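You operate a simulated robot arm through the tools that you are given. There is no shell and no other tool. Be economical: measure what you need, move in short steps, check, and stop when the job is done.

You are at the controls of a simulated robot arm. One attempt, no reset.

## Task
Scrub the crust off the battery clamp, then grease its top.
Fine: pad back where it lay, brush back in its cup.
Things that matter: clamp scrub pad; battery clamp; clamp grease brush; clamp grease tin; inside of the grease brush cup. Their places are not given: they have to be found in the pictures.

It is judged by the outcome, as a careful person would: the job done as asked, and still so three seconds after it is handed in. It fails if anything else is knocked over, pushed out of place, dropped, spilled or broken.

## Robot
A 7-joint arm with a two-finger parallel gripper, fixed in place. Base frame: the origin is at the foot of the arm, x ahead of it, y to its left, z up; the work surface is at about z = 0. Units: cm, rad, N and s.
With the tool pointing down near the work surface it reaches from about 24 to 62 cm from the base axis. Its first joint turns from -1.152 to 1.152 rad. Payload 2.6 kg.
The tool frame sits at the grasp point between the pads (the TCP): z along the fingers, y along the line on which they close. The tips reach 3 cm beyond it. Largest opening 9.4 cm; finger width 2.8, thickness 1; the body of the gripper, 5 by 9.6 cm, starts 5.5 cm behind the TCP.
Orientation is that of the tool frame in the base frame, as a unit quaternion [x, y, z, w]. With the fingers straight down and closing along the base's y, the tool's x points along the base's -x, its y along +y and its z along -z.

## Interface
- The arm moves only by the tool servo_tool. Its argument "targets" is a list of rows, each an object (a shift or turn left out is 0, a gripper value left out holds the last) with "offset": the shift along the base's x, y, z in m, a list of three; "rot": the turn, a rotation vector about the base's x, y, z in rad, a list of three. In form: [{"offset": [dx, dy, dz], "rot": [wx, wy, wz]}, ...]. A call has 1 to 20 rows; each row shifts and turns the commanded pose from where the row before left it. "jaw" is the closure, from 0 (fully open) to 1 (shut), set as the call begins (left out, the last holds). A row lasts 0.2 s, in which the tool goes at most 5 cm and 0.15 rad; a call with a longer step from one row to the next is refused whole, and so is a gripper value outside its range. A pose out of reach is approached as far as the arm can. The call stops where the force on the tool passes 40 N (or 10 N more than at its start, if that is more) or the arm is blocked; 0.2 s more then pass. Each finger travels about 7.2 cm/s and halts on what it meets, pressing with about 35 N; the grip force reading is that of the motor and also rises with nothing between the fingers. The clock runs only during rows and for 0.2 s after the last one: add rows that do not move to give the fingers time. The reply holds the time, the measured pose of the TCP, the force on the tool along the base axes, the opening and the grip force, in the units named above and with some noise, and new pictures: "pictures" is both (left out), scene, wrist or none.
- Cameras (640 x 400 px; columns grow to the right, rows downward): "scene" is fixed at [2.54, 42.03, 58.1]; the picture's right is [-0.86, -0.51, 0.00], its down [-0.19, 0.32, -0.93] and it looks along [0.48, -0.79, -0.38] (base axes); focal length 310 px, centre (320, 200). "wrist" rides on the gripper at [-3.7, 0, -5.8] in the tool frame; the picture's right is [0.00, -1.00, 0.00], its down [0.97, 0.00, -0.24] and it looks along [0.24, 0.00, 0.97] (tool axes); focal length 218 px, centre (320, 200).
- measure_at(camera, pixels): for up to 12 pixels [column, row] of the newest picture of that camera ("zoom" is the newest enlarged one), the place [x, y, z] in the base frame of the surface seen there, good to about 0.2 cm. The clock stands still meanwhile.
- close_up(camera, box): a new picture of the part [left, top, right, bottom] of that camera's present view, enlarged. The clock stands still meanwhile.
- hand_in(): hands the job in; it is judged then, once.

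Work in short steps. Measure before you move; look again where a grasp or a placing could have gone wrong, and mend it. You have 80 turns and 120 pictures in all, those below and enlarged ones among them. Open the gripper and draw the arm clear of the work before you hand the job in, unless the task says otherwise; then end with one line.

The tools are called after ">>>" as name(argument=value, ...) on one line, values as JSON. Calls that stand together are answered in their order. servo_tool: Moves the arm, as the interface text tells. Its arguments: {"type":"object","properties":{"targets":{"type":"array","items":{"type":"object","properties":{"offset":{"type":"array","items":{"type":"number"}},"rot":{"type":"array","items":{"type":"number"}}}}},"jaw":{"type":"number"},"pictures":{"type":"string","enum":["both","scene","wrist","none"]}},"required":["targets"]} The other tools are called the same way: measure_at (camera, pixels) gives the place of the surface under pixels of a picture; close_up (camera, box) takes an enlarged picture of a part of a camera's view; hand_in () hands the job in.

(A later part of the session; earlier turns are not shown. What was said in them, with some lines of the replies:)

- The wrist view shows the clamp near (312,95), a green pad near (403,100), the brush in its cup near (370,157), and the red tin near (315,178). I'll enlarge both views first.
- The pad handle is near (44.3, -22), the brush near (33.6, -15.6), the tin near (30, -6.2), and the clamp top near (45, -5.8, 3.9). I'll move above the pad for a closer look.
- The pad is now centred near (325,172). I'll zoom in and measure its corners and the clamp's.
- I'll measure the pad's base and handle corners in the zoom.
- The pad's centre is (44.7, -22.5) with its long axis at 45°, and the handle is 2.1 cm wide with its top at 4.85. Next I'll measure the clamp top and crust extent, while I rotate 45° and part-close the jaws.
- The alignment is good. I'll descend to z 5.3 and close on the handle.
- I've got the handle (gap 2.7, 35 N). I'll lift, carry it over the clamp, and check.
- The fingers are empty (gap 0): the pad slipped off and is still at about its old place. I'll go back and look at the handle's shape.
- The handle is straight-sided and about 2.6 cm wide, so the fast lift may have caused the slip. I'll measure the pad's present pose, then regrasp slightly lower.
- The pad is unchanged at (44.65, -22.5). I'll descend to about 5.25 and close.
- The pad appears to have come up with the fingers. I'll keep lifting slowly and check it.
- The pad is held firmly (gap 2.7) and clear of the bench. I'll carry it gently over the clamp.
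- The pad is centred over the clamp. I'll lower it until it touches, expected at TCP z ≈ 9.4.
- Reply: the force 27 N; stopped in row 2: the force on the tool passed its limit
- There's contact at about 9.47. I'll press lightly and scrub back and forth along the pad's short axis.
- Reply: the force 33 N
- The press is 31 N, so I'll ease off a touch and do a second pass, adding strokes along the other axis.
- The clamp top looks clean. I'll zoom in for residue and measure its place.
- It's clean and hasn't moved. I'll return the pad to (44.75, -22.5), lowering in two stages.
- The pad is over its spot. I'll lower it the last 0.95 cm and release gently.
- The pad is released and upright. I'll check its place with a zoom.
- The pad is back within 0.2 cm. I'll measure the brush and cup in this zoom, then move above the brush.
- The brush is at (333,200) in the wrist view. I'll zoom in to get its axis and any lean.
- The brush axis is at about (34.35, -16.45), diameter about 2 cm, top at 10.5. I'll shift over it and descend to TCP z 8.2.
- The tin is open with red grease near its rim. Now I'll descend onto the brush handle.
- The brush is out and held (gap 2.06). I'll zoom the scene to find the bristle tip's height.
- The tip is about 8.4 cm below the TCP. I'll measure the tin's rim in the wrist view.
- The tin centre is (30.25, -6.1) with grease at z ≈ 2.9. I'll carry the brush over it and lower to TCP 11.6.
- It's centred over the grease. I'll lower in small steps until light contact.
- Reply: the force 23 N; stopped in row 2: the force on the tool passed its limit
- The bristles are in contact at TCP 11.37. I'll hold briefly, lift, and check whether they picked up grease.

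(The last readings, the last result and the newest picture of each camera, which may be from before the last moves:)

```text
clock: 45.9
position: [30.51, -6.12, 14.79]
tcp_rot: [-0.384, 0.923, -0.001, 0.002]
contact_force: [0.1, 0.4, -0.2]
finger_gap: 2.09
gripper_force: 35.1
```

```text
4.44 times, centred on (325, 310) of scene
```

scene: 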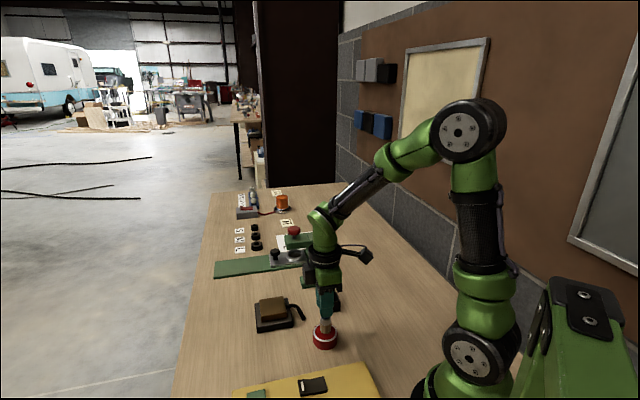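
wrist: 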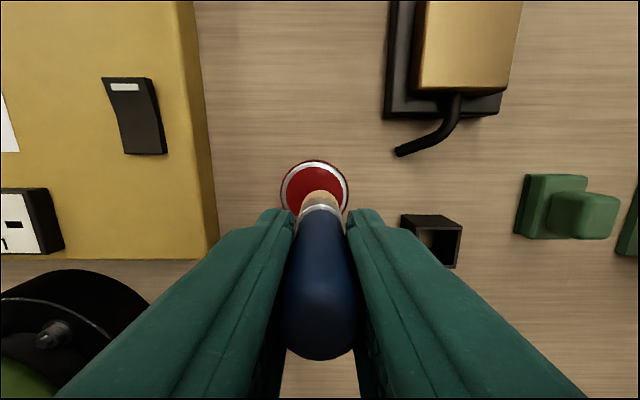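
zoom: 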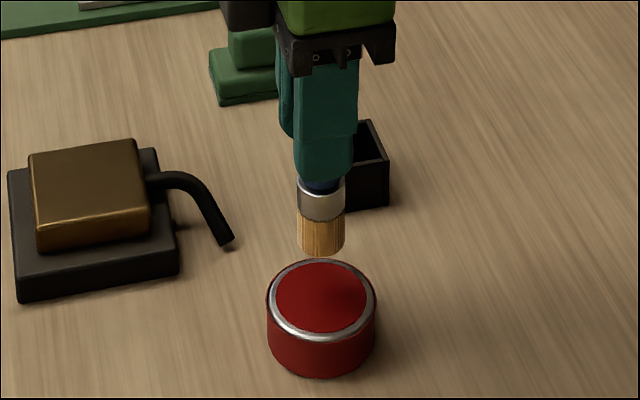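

The bristles look more amber than before. I'll zoom in to confirm.

>>> close_up(camera="scene", box=[312, 300, 340, 325])

```text
16.00 times, centred on (326, 312) of scene
```

zoom: 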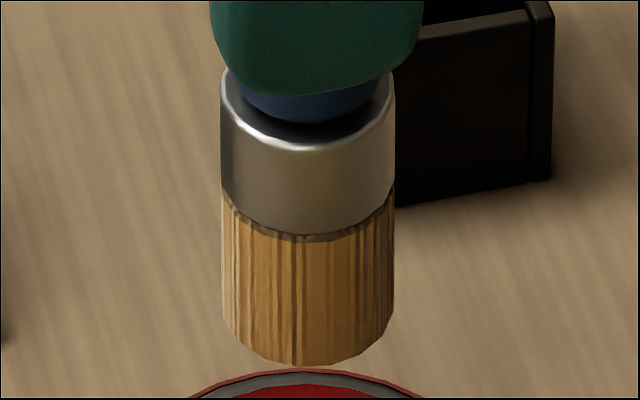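

The colour has changed, so the brush is loaded. I'll carry it to the clamp's near corner (45.4, -8.3) above the top.

>>> servo_tool(targets=[{"offset": [0.008, -0.002, 0.003]}, {"offset": [0.015, -0.003, 0.002]}, {"offset": [0.02, -0.003, 0]}, {"offset": [0.02, -0.003, 0]}, {"offset": [0.02, -0.003, 0]}, {"offset": [0.02, -0.003, 0]}, {"offset": [0.02, -0.003, 0]}, {"offset": [0.014, -0.002, 0]}, {"offset": [0.008, 0, 0]}, {"offset": [0.004, 0, 0]}, {"offset": [0, 0, -0.01]}, {"offset": [0, 0, -0.01]}, {}])

>>> close_up(camera="scene", box=[240, 270, 320, 340])

```text
clock: 48.7
position: [45.26, -8.2, 13.32]
tcp_rot: [-0.383, 0.924, -0.001, 0.003]
contact_force: [-0.6, 0.6, -0.3]
finger_gap: 2.05
gripper_force: 35.0
```

scene: 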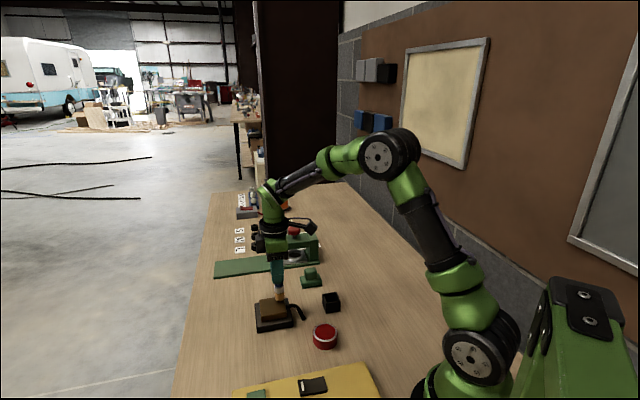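
wrist: 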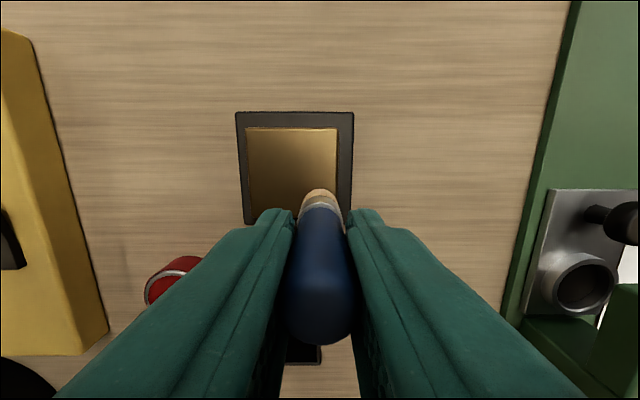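

```text
5.71 times, centred on (280, 305) of scene
```

zoom: 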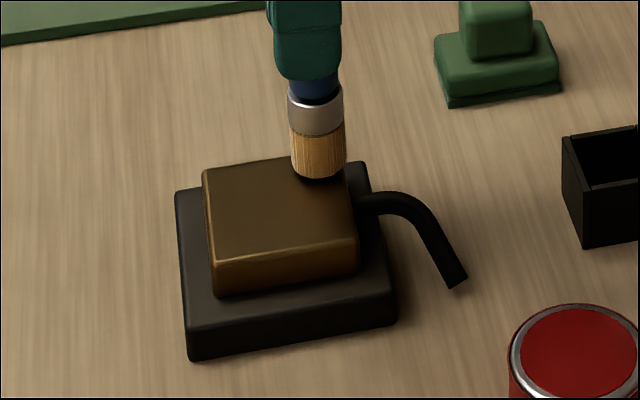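

It's above the near corner. I'll lower to contact at about TCP 12.5.

>>> servo_tool(targets=[{"offset": [0.001, 0, -0.004]}, {"offset": [0, 0, -0.003]}, {"offset": [0, 0, -0.001]}, {}], pictures="none")

```text
clock: 49.7
position: [45.51, -8.19, 12.7]
tcp_rot: [-0.384, 0.923, -0.002, 0.005]
contact_force: [-0.8, 3.4, 25.7]
finger_gap: 2.06
gripper_force: 35.3
```

Contact force is 26 N, so I'll ease off and start the raster strokes.

>>> servo_tool(targets=[{"offset": [0.004, 0.004, 0.0007]}, {"offset": [0.006, 0.006, 0]}, {"offset": [0.006, 0.006, 0]}, {"offset": [0.006, 0.006, 0]}, {"offset": [0.004, 0.004, 0]}, {"offset": [-0.009, 0.009, 0]}, {"offset": [-0.006, -0.006, 0]}, {"offset": [-0.006, -0.006, 0]}, {"offset": [-0.006, -0.006, 0]}, {"offset": [-0.006, -0.006, 0]}, {"offset": [-0.003, -0.003, 0]}, {}], pictures="wrist")

>>> close_up(camera="scene", box=[240, 270, 320, 340])

```text
clock: 52.3
position: [44.39, -7.4, 12.55]
tcp_rot: [-0.383, 0.924, -0.001, 0.003]
contact_force: [-0.9, 0.1, 0.4]
finger_gap: 2.05
gripper_force: 35.1
```

wrist: 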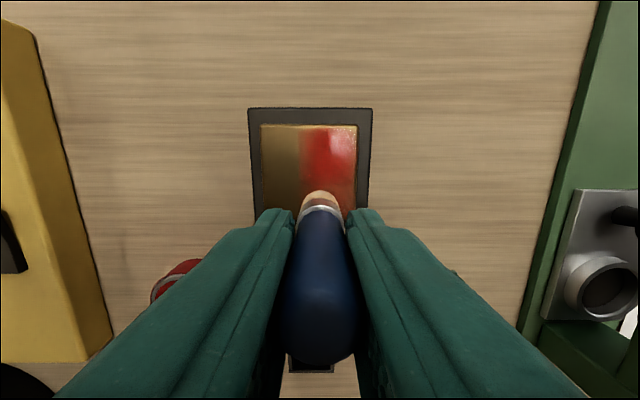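

```text
5.71 times, centred on (280, 305) of scene
```

zoom: 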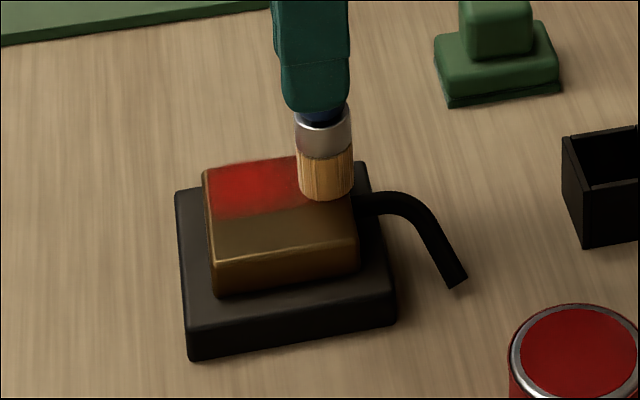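

Red grease is going on. Contact has gone light, so I'll press 0.5 mm more, repeat this line, and do the last two.

>>> servo_tool(targets=[{"offset": [0.003, 0.003, -0.0005]}, {"offset": [0.006, 0.006, 0]}, {"offset": [0.006, 0.006, 0]}, {"offset": [0.006, 0.006, 0]}, {"offset": [0.006, 0.006, 0]}, {"offset": [-0.009, 0.009, 0]}, {"offset": [-0.006, -0.006, 0]}, {"offset": [-0.006, -0.006, 0]}, {"offset": [-0.006, -0.006, 0]}, {"offset": [-0.006, -0.006, 0]}, {"offset": [-0.003, -0.003, 0]}, {"offset": [-0.009, 0.009, 0]}, {"offset": [0.003, 0.003, 0]}, {"offset": [0.006, 0.006, 0]}, {"offset": [0.006, 0.006, 0]}, {"offset": [0.006, 0.006, 0]}, {"offset": [0.006, 0.006, 0]}, {}], pictures="wrist")

>>> close_up(camera="scene", box=[240, 270, 320, 340])

```text
clock: 56.1
position: [45.41, -2.89, 12.39]
tcp_rot: [-0.384, 0.923, -0.001, 0.003]
contact_force: [-3.8, -3.2, 18.5]
finger_gap: 2.08
gripper_force: 35.3
```

wrist: 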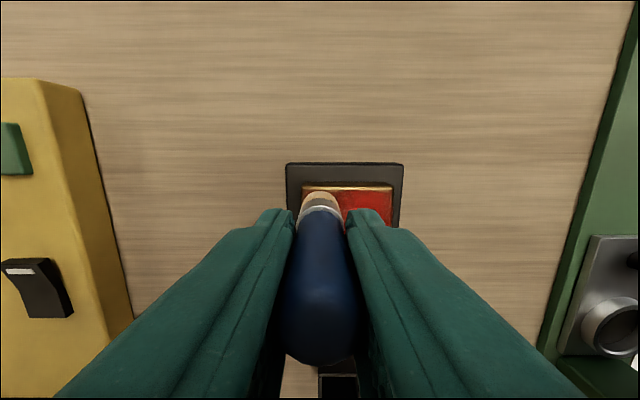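

```text
5.71 times, centred on (280, 305) of scene
```

zoom: 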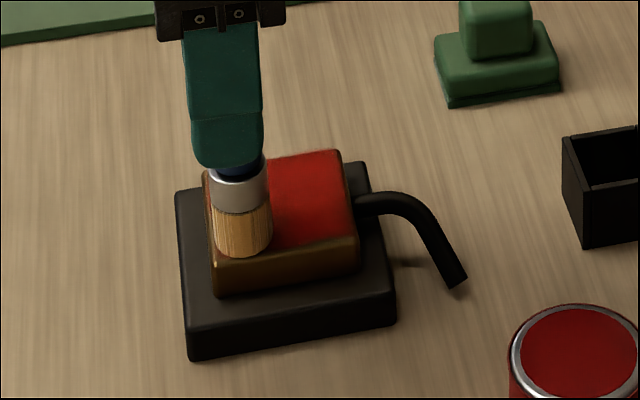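

Most of the top is covered. I'll lift and move aside to inspect it.

>>> servo_tool(targets=[{"offset": [0, 0, 0.004]}, {"offset": [0, 0, 0.01]}, {"offset": [0, 0, 0.012]}, {"offset": [-0.008, -0.01, 0.01]}, {"offset": [-0.015, -0.015, 0]}, {"offset": [-0.02, -0.02, 0]}, {"offset": [-0.015, -0.02, 0]}, {"offset": [-0.01, -0.015, 0]}, {"offset": [-0.005, -0.005, 0]}, {}])

>>> close_up(camera="scene", box=[240, 280, 310, 340])

```text
clock: 58.3
position: [38.02, -11.45, 16.09]
tcp_rot: [-0.384, 0.923, -0.001, 0.003]
contact_force: [0.0, -0.1, -0.8]
finger_gap: 2.08
gripper_force: 35.6
```

scene: 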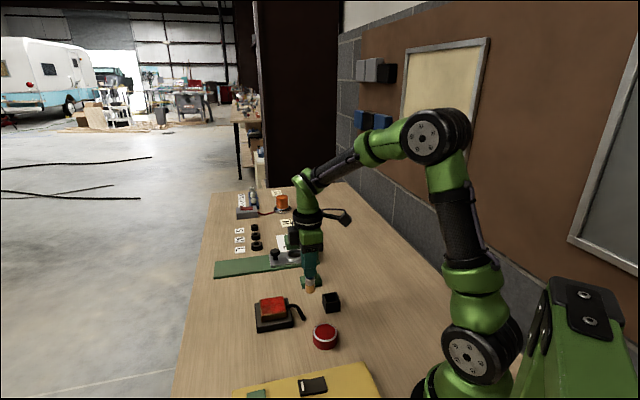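
wrist: 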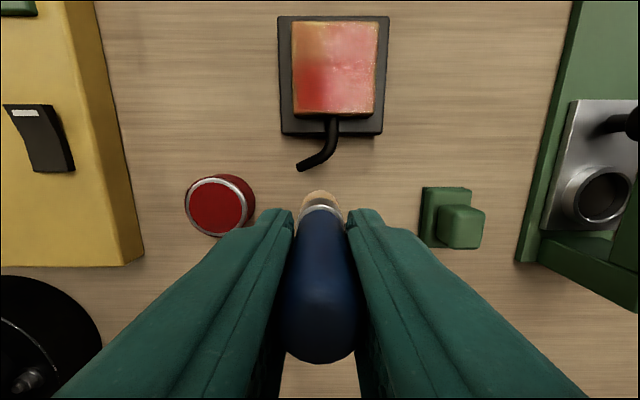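

```text
6.67 times, centred on (275, 310) of scene
```

zoom: 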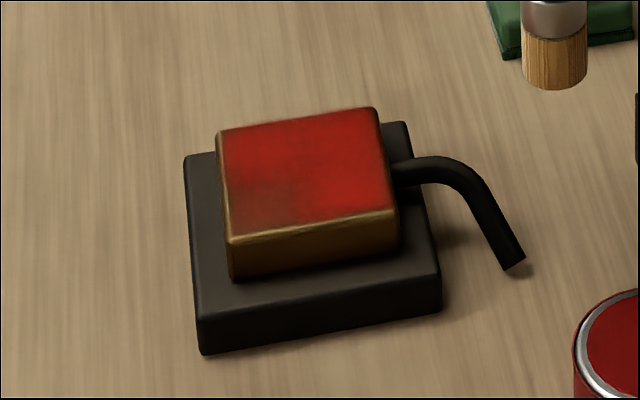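

The coating is nearly complete but thin at the far-left corner near (45.5, -3), so the brush is likely running dry. I'll dip again and touch it up.

>>> servo_tool(targets=[{"offset": [-0.008, 0.005, 0]}, {"offset": [-0.015, 0.011, 0]}, {"offset": [-0.019, 0.014, 0]}, {"offset": [-0.018, 0.013, 0]}, {"offset": [-0.012, 0.008, 0]}, {"offset": [-0.0045, 0.0025, 0]}, {}, {"offset": [0, 0, -0.01]}, {"offset": [0, 0, -0.015]}, {"offset": [0, 0, -0.014]}, {"offset": [0, 0, -0.003]}, {}], pictures="wrist")

```text
clock: 60.9
position: [30.3, -6.12, 11.78]
tcp_rot: [-0.383, 0.924, -0.001, 0.002]
contact_force: [-0.1, -0.3, -0.3]
finger_gap: 2.11
gripper_force: 34.5
```

wrist: 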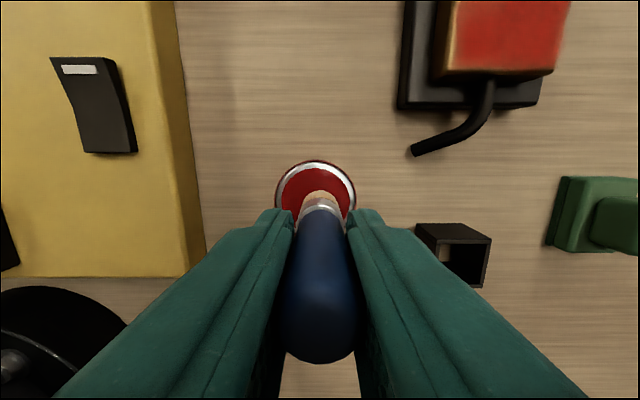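

It's centred over the tin again. I'll dip lightly, hold, and lift.

>>> servo_tool(targets=[{"offset": [0, 0, -0.0015]}, {"offset": [0, 0, -0.0015]}, {"offset": [0, 0, -0.0005]}, {}, {}], pictures="none")

>>> servo_tool(targets=[{}, {"offset": [0, 0, 0.004]}, {"offset": [0, 0, 0.01]}, {"offset": [0, 0, 0.012]}, {"offset": [0, 0, 0.012]}, {}], pictures="none")

>>> close_up(camera="scene", box=[290, 265, 360, 355])

```text
clock: 62.1
position: [30.45, -6.11, 11.49]
tcp_rot: [-0.383, 0.924, -0.001, 0.002]
contact_force: [0.3, 0.2, -0.9]
finger_gap: 2.07
gripper_force: 35.0
```

```text
clock: 63.5
position: [30.37, -6.21, 15.39]
tcp_rot: [-0.385, 0.923, -0.001, 0.003]
contact_force: [-0.6, 0.1, -0.8]
finger_gap: 2.13
gripper_force: 35.1
```

```text
4.44 times, centred on (325, 310) of scene
```

zoom: 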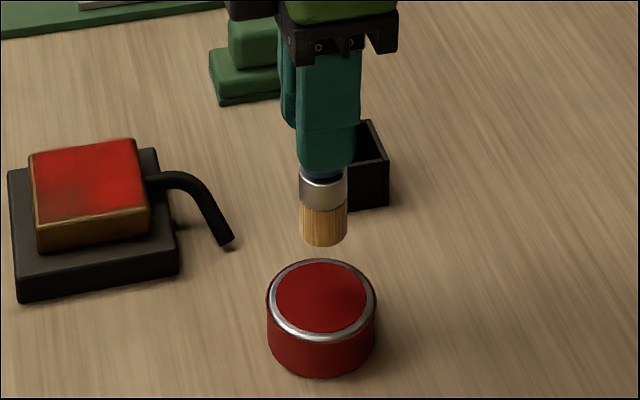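

No contact that time: the brush sits a bit higher in the grip now. I'll go down again and a little further.

>>> servo_tool(targets=[{"offset": [0, 0, -0.01]}, {"offset": [0, 0, -0.015]}, {"offset": [0, 0, -0.011]}, {"offset": [0, 0, -0.003]}, {"offset": [0, 0, -0.001]}, {}], pictures="none")

>>> servo_tool(targets=[{"offset": [0, 0, -0.001]}, {}], pictures="none")

```text
clock: 64.9
position: [30.36, -6.05, 11.47]
tcp_rot: [-0.384, 0.923, -0.002, 0.002]
contact_force: [1.0, -0.5, -1.6]
finger_gap: 2.06
gripper_force: 35.1
```

```text
clock: 65.5
position: [30.54, -6.13, 11.29]
tcp_rot: [-0.384, 0.923, -0.002, 0.004]
contact_force: [-2.2, 1.0, 11.2]
finger_gap: 2.12
gripper_force: 35.2
```

There's contact at 11 N. I'll lift and travel to above the thin corner at (45.2, -3.2).

>>> servo_tool(targets=[{}, {"offset": [0, 0, 0.004]}, {"offset": [0, 0, 0.01]}, {"offset": [0, 0, 0.014]}, {"offset": [0.004, 0.001, 0.01]}, {"offset": [0.012, 0.003, 0]}, {"offset": [0.02, 0.004, 0]}, {"offset": [0.02, 0.004, 0]}, {"offset": [0.02, 0.004, 0]}, {"offset": [0.02, 0.004, 0]}, {"offset": [0.02, 0.004, 0]}, {"offset": [0.017, 0.003, 0]}, {"offset": [0.01, 0.002, 0]}, {"offset": [0.004, 0, 0]}, {"offset": [0, 0, -0.01]}, {"offset": [0, 0, -0.01]}, {}], pictures="wrist")

```text
clock: 69.1
position: [45.03, -3.31, 13.11]
tcp_rot: [-0.384, 0.923, -0.001, 0.003]
contact_force: [-0.2, 0.5, -0.3]
finger_gap: 2.09
gripper_force: 34.7
```

wrist: 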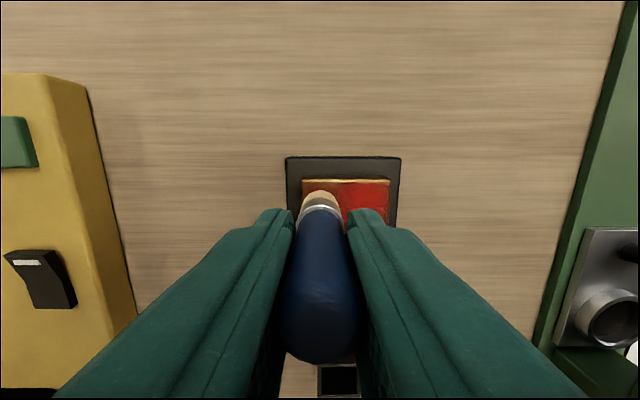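

It's over the thin corner. I'll lower to contact at about 12.4.

>>> servo_tool(targets=[{"offset": [0, 0, -0.004]}, {"offset": [0, 0, -0.002]}, {"offset": [0, 0, -0.001]}, {}], pictures="none")

```text
clock: 70.1
position: [45.15, -3.25, 12.47]
tcp_rot: [-0.384, 0.924, -0.002, 0.004]
contact_force: [-7.7, -0.4, 24.1]
finger_gap: 2.09
gripper_force: 34.9
```

There's contact at 24 N. I'll stroke over the left half: out, back, and one line in.

>>> servo_tool(targets=[{"offset": [0.004, 0.004, 0.0003]}, {"offset": [-0.006, -0.006, 0]}, {"offset": [-0.006, -0.006, 0]}, {"offset": [-0.006, -0.006, 0]}, {"offset": [-0.006, -0.006, 0]}, {"offset": [0.009, -0.009, 0]}, {"offset": [0.006, 0.006, 0]}, {"offset": [0.006, 0.006, 0]}, {"offset": [0.006, 0.006, 0]}, {"offset": [0.006, 0.006, 0]}, {"offset": [0.002, 0.002, 0]}, {"offset": [-0.006, 0.006, 0]}, {"offset": [-0.004, 0.004, 0]}, {"offset": [-0.004, -0.004, 0]}, {"offset": [0.004, 0.004, 0]}, {}], pictures="none")

>>> servo_tool(targets=[{"offset": [0, 0, 0.004]}, {"offset": [0, 0, 0.01]}, {"offset": [0, 0, 0.012]}, {"offset": [-0.008, -0.01, 0.01]}, {"offset": [-0.015, -0.015, 0]}, {"offset": [-0.02, -0.02, 0]}, {"offset": [-0.015, -0.02, 0]}, {"offset": [-0.01, -0.015, 0]}, {"offset": [-0.005, -0.005, 0]}, {}])

>>> close_up(camera="scene", box=[240, 280, 310, 340])

```text
clock: 73.5
position: [45.47, -2.62, 12.5]
tcp_rot: [-0.383, 0.924, -0.001, 0.002]
contact_force: [-10.6, -0.5, 31.1]
finger_gap: 2.08
gripper_force: 35.1
```

```text
clock: 75.7
position: [38.44, -11.25, 16.18]
tcp_rot: [-0.383, 0.924, -0.001, 0.002]
contact_force: [0.2, -0.3, -1.0]
finger_gap: 2.07
gripper_force: 35.4
```

scene: 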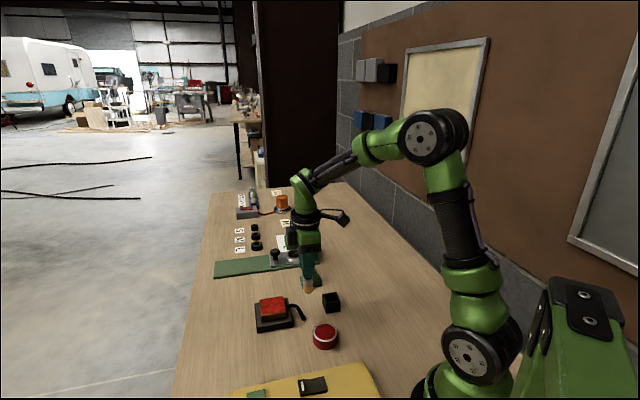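
wrist: 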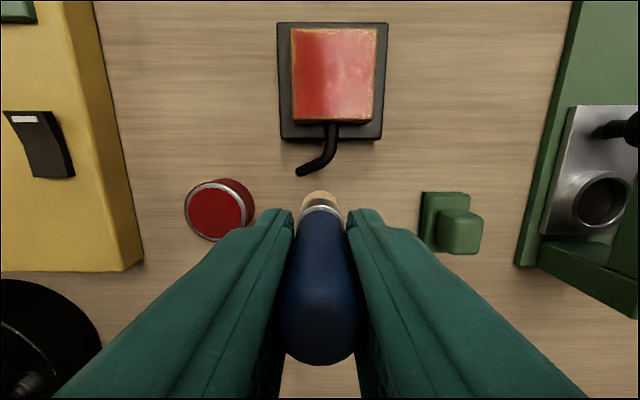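

```text
6.67 times, centred on (275, 310) of scene
```

zoom: 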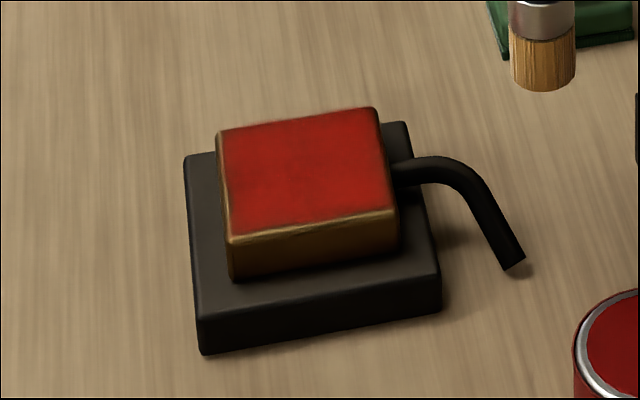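

The top is fully greased. Now I'll take the brush to above its cup at (34.35, -16.4) and check alignment.

>>> servo_tool(targets=[{"offset": [-0.005, -0.006, 0]}, {"offset": [-0.01, -0.012, 0]}, {"offset": [-0.011, -0.014, 0]}, {"offset": [-0.009, -0.012, 0]}, {"offset": [-0.005, -0.006, -0.005]}, {"offset": [-0.001, -0.0015, -0.01]}, {}, {}])

>>> close_up(camera="scene", box=[305, 255, 360, 315])

>>> close_up(camera="wrist", box=[270, 140, 370, 230])

```text
clock: 77.5
position: [34.15, -16.25, 14.42]
tcp_rot: [-0.383, 0.924, -0.002, 0.003]
contact_force: [-0.5, -0.6, -0.5]
finger_gap: 2.08
gripper_force: 34.8
```

scene: 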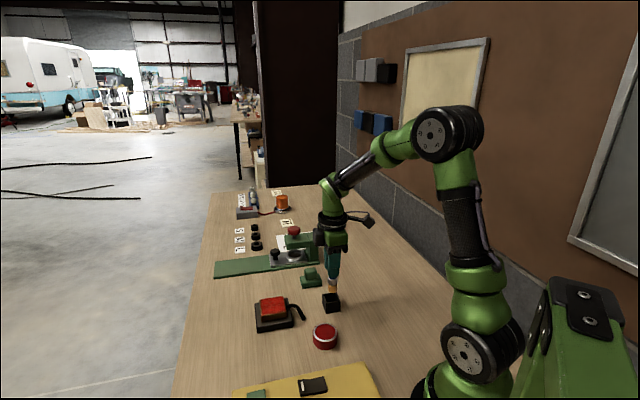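
wrist: 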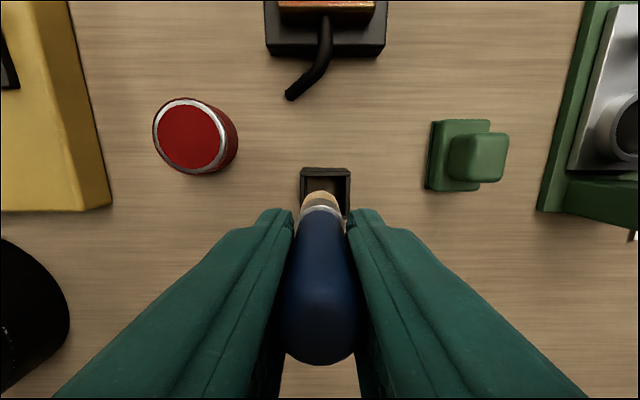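

```text
6.67 times, centred on (332, 285) of scene
```

zoom: 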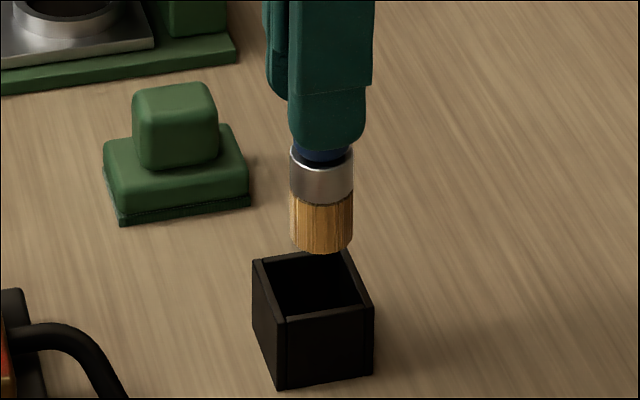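

```text
4.44 times, centred on (320, 185) of wrist
```

zoom: 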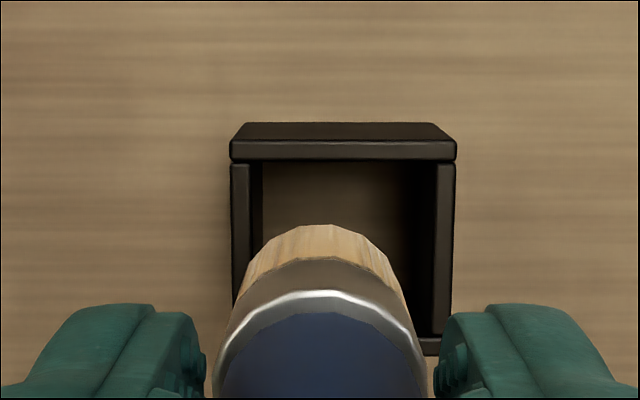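

The cup is about 5 px right of the brush line, versus centred just after the grasp. I'll shift (+0.22, -0.24) and lower to just above the rim.

>>> servo_tool(targets=[{"offset": [0.0022, -0.0024, 0]}, {"offset": [0, 0, -0.01]}, {"offset": [0, 0, -0.009]}, {}, {}], pictures="wrist")

>>> close_up(camera="wrist", box=[270, 140, 370, 230])

>>> close_up(camera="scene", box=[305, 265, 360, 320])

```text
clock: 78.7
position: [34.35, -16.42, 12.5]
tcp_rot: [-0.384, 0.923, -0.001, 0.003]
contact_force: [0.5, -0.2, -0.7]
finger_gap: 2.07
gripper_force: 34.8
```

wrist: 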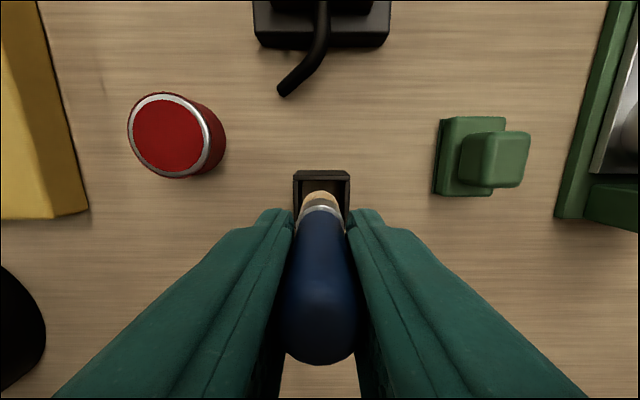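

```text
4.44 times, centred on (320, 185) of wrist
```

zoom: 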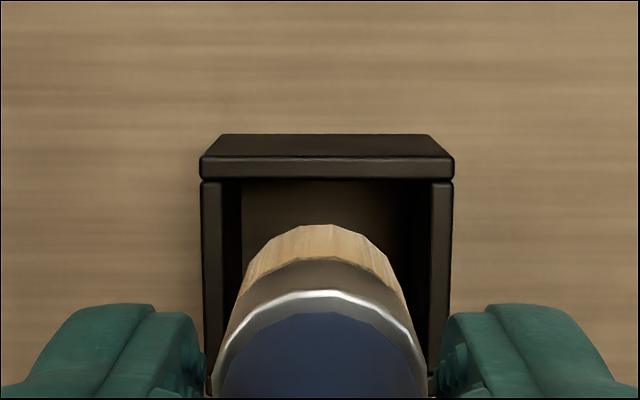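

```text
7.27 times, centred on (332, 292) of scene
```

zoom: 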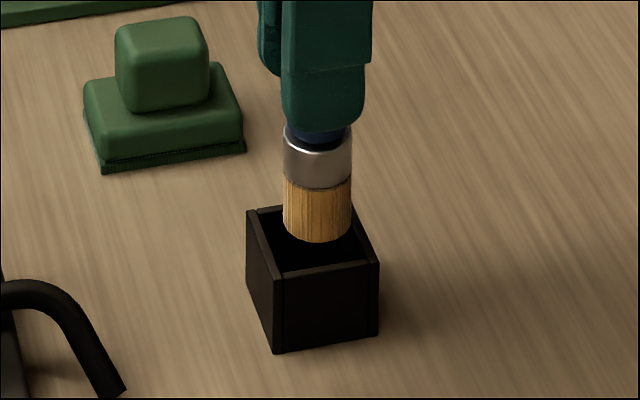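

It's well centred over the opening. I'll lower slowly into the cup.

>>> servo_tool(targets=[{"offset": [0.0002, 0, -0.006]}, {"offset": [0, 0, -0.006]}, {"offset": [0, 0, -0.006]}, {"offset": [0, 0, -0.006]}, {"offset": [0, 0, -0.006]}, {"offset": [0, 0, -0.006]}, {}], pictures="wrist")

>>> close_up(camera="scene", box=[305, 265, 360, 320])

```text
clock: 80.3
position: [34.4, -16.35, 8.98]
tcp_rot: [-0.384, 0.924, -0.001, 0.004]
contact_force: [-0.5, -0.9, -0.7]
finger_gap: 2.07
gripper_force: 35.2
```

wrist: 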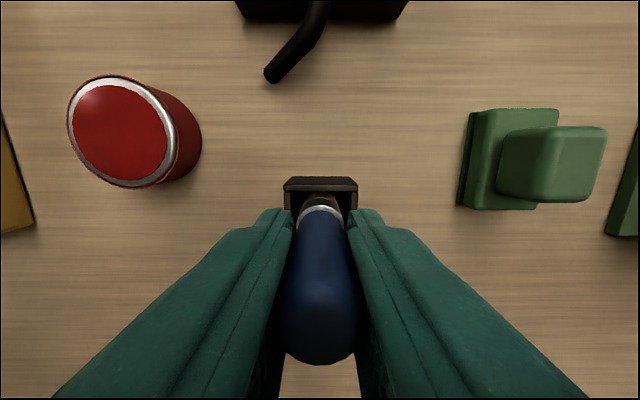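

```text
7.27 times, centred on (332, 292) of scene
```

zoom: 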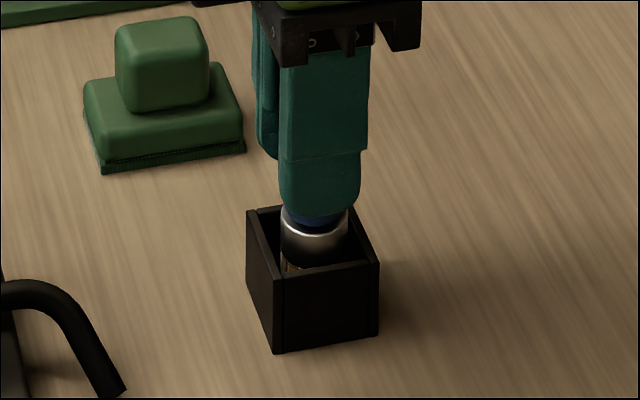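

The brush is inside with no contact force. I'll lower the last half centimetre in small steps.

>>> servo_tool(targets=[{"offset": [0, 0, -0.003]}, {"offset": [0, 0, -0.0015]}, {}], pictures="none")

>>> servo_tool(targets=[{"offset": [0, 0, -0.001]}, {}], pictures="none")

```text
clock: 81.1
position: [34.39, -16.42, 8.59]
tcp_rot: [-0.384, 0.924, -0.001, 0.003]
contact_force: [-0.5, 0.7, 3.6]
finger_gap: 2.07
gripper_force: 34.9
```

```text
clock: 81.7
position: [34.48, -16.45, 8.47]
tcp_rot: [-0.383, 0.924, -0.002, 0.004]
contact_force: [-3.1, 0.8, 12.4]
finger_gap: 2.09
gripper_force: 35.0
```

It's seated. I'll ease off slightly, release, and rise straight up.

>>> servo_tool(targets=[{"offset": [0, 0, 0.001]}, {}], pictures="none")

>>> servo_tool(targets=[{}, {}, {}], jaw=0.45, pictures="none")

>>> servo_tool(targets=[{"offset": [0, 0, 0.01]}, {"offset": [0, 0, 0.02]}, {"offset": [0, 0, 0.03]}, {"offset": [0, 0, 0.04]}, {"offset": [0, 0, 0.04]}, {"offset": [0, 0, 0.04]}, {"offset": [0, 0, 0.03]}, {}])

>>> close_up(camera="scene", box=[240, 255, 360, 355])

```text
clock: 82.3
position: [34.45, -16.45, 8.58]
tcp_rot: [-0.384, 0.923, -0.001, 0.002]
contact_force: [0.0, 0.2, -0.8]
finger_gap: 2.04
gripper_force: 34.8
```

```text
clock: 83.1
position: [34.48, -16.47, 8.51]
tcp_rot: [-0.383, 0.924, -0.001, 0.002]
contact_force: [0.3, 0.8, -0.8]
finger_gap: 5.17
gripper_force: 0.1
```

```text
clock: 84.9
position: [34.26, -16.42, 29.5]
tcp_rot: [-0.384, 0.923, -0.001, 0.002]
contact_force: [0.2, -1.1, -0.1]
finger_gap: 5.16
gripper_force: 0.0
```

scene: 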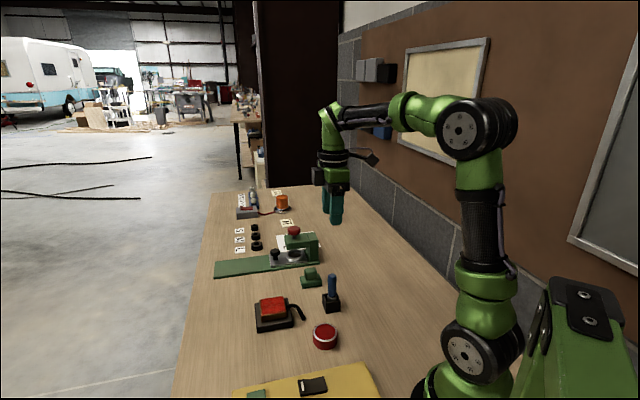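
wrist: 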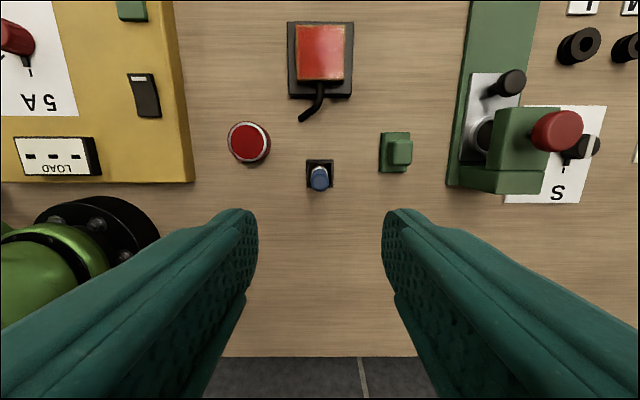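

```text
4.00 times, centred on (300, 305) of scene
```

zoom: 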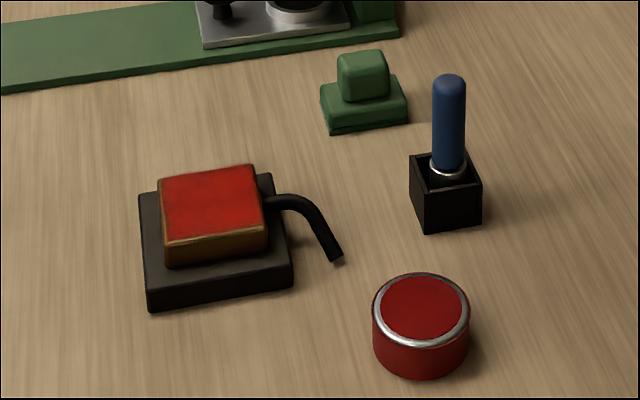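

The clamp is clean and greased, the pad is back, the brush stands in its cup, and the tin hasn't moved. I'll open the gripper fully and raise the arm, then hand in.

>>> servo_tool(targets=[{"offset": [0, 0, 0.04]}, {"offset": [0, 0, 0.04]}, {}, {}], jaw=0, pictures="scene")

>>> hand_in()

```text
clock: 85.9
position: [34.45, -16.38, 37.56]
tcp_rot: [-0.384, 0.923, 0.0, 0.003]
contact_force: [-0.5, -0.4, -0.6]
finger_gap: 9.4
gripper_force: 0.0
```

scene: 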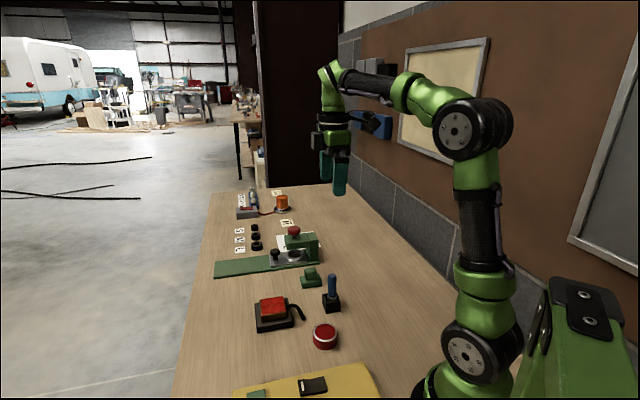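

```text
The job is handed in.
```

The crust is scrubbed off the battery clamp and its top is greased, the pad is back within about 0.2 cm of where it lay, and the brush is back in its cup; the pad slipped from the gripper on the first lift but stayed in place, and nothing else moved.
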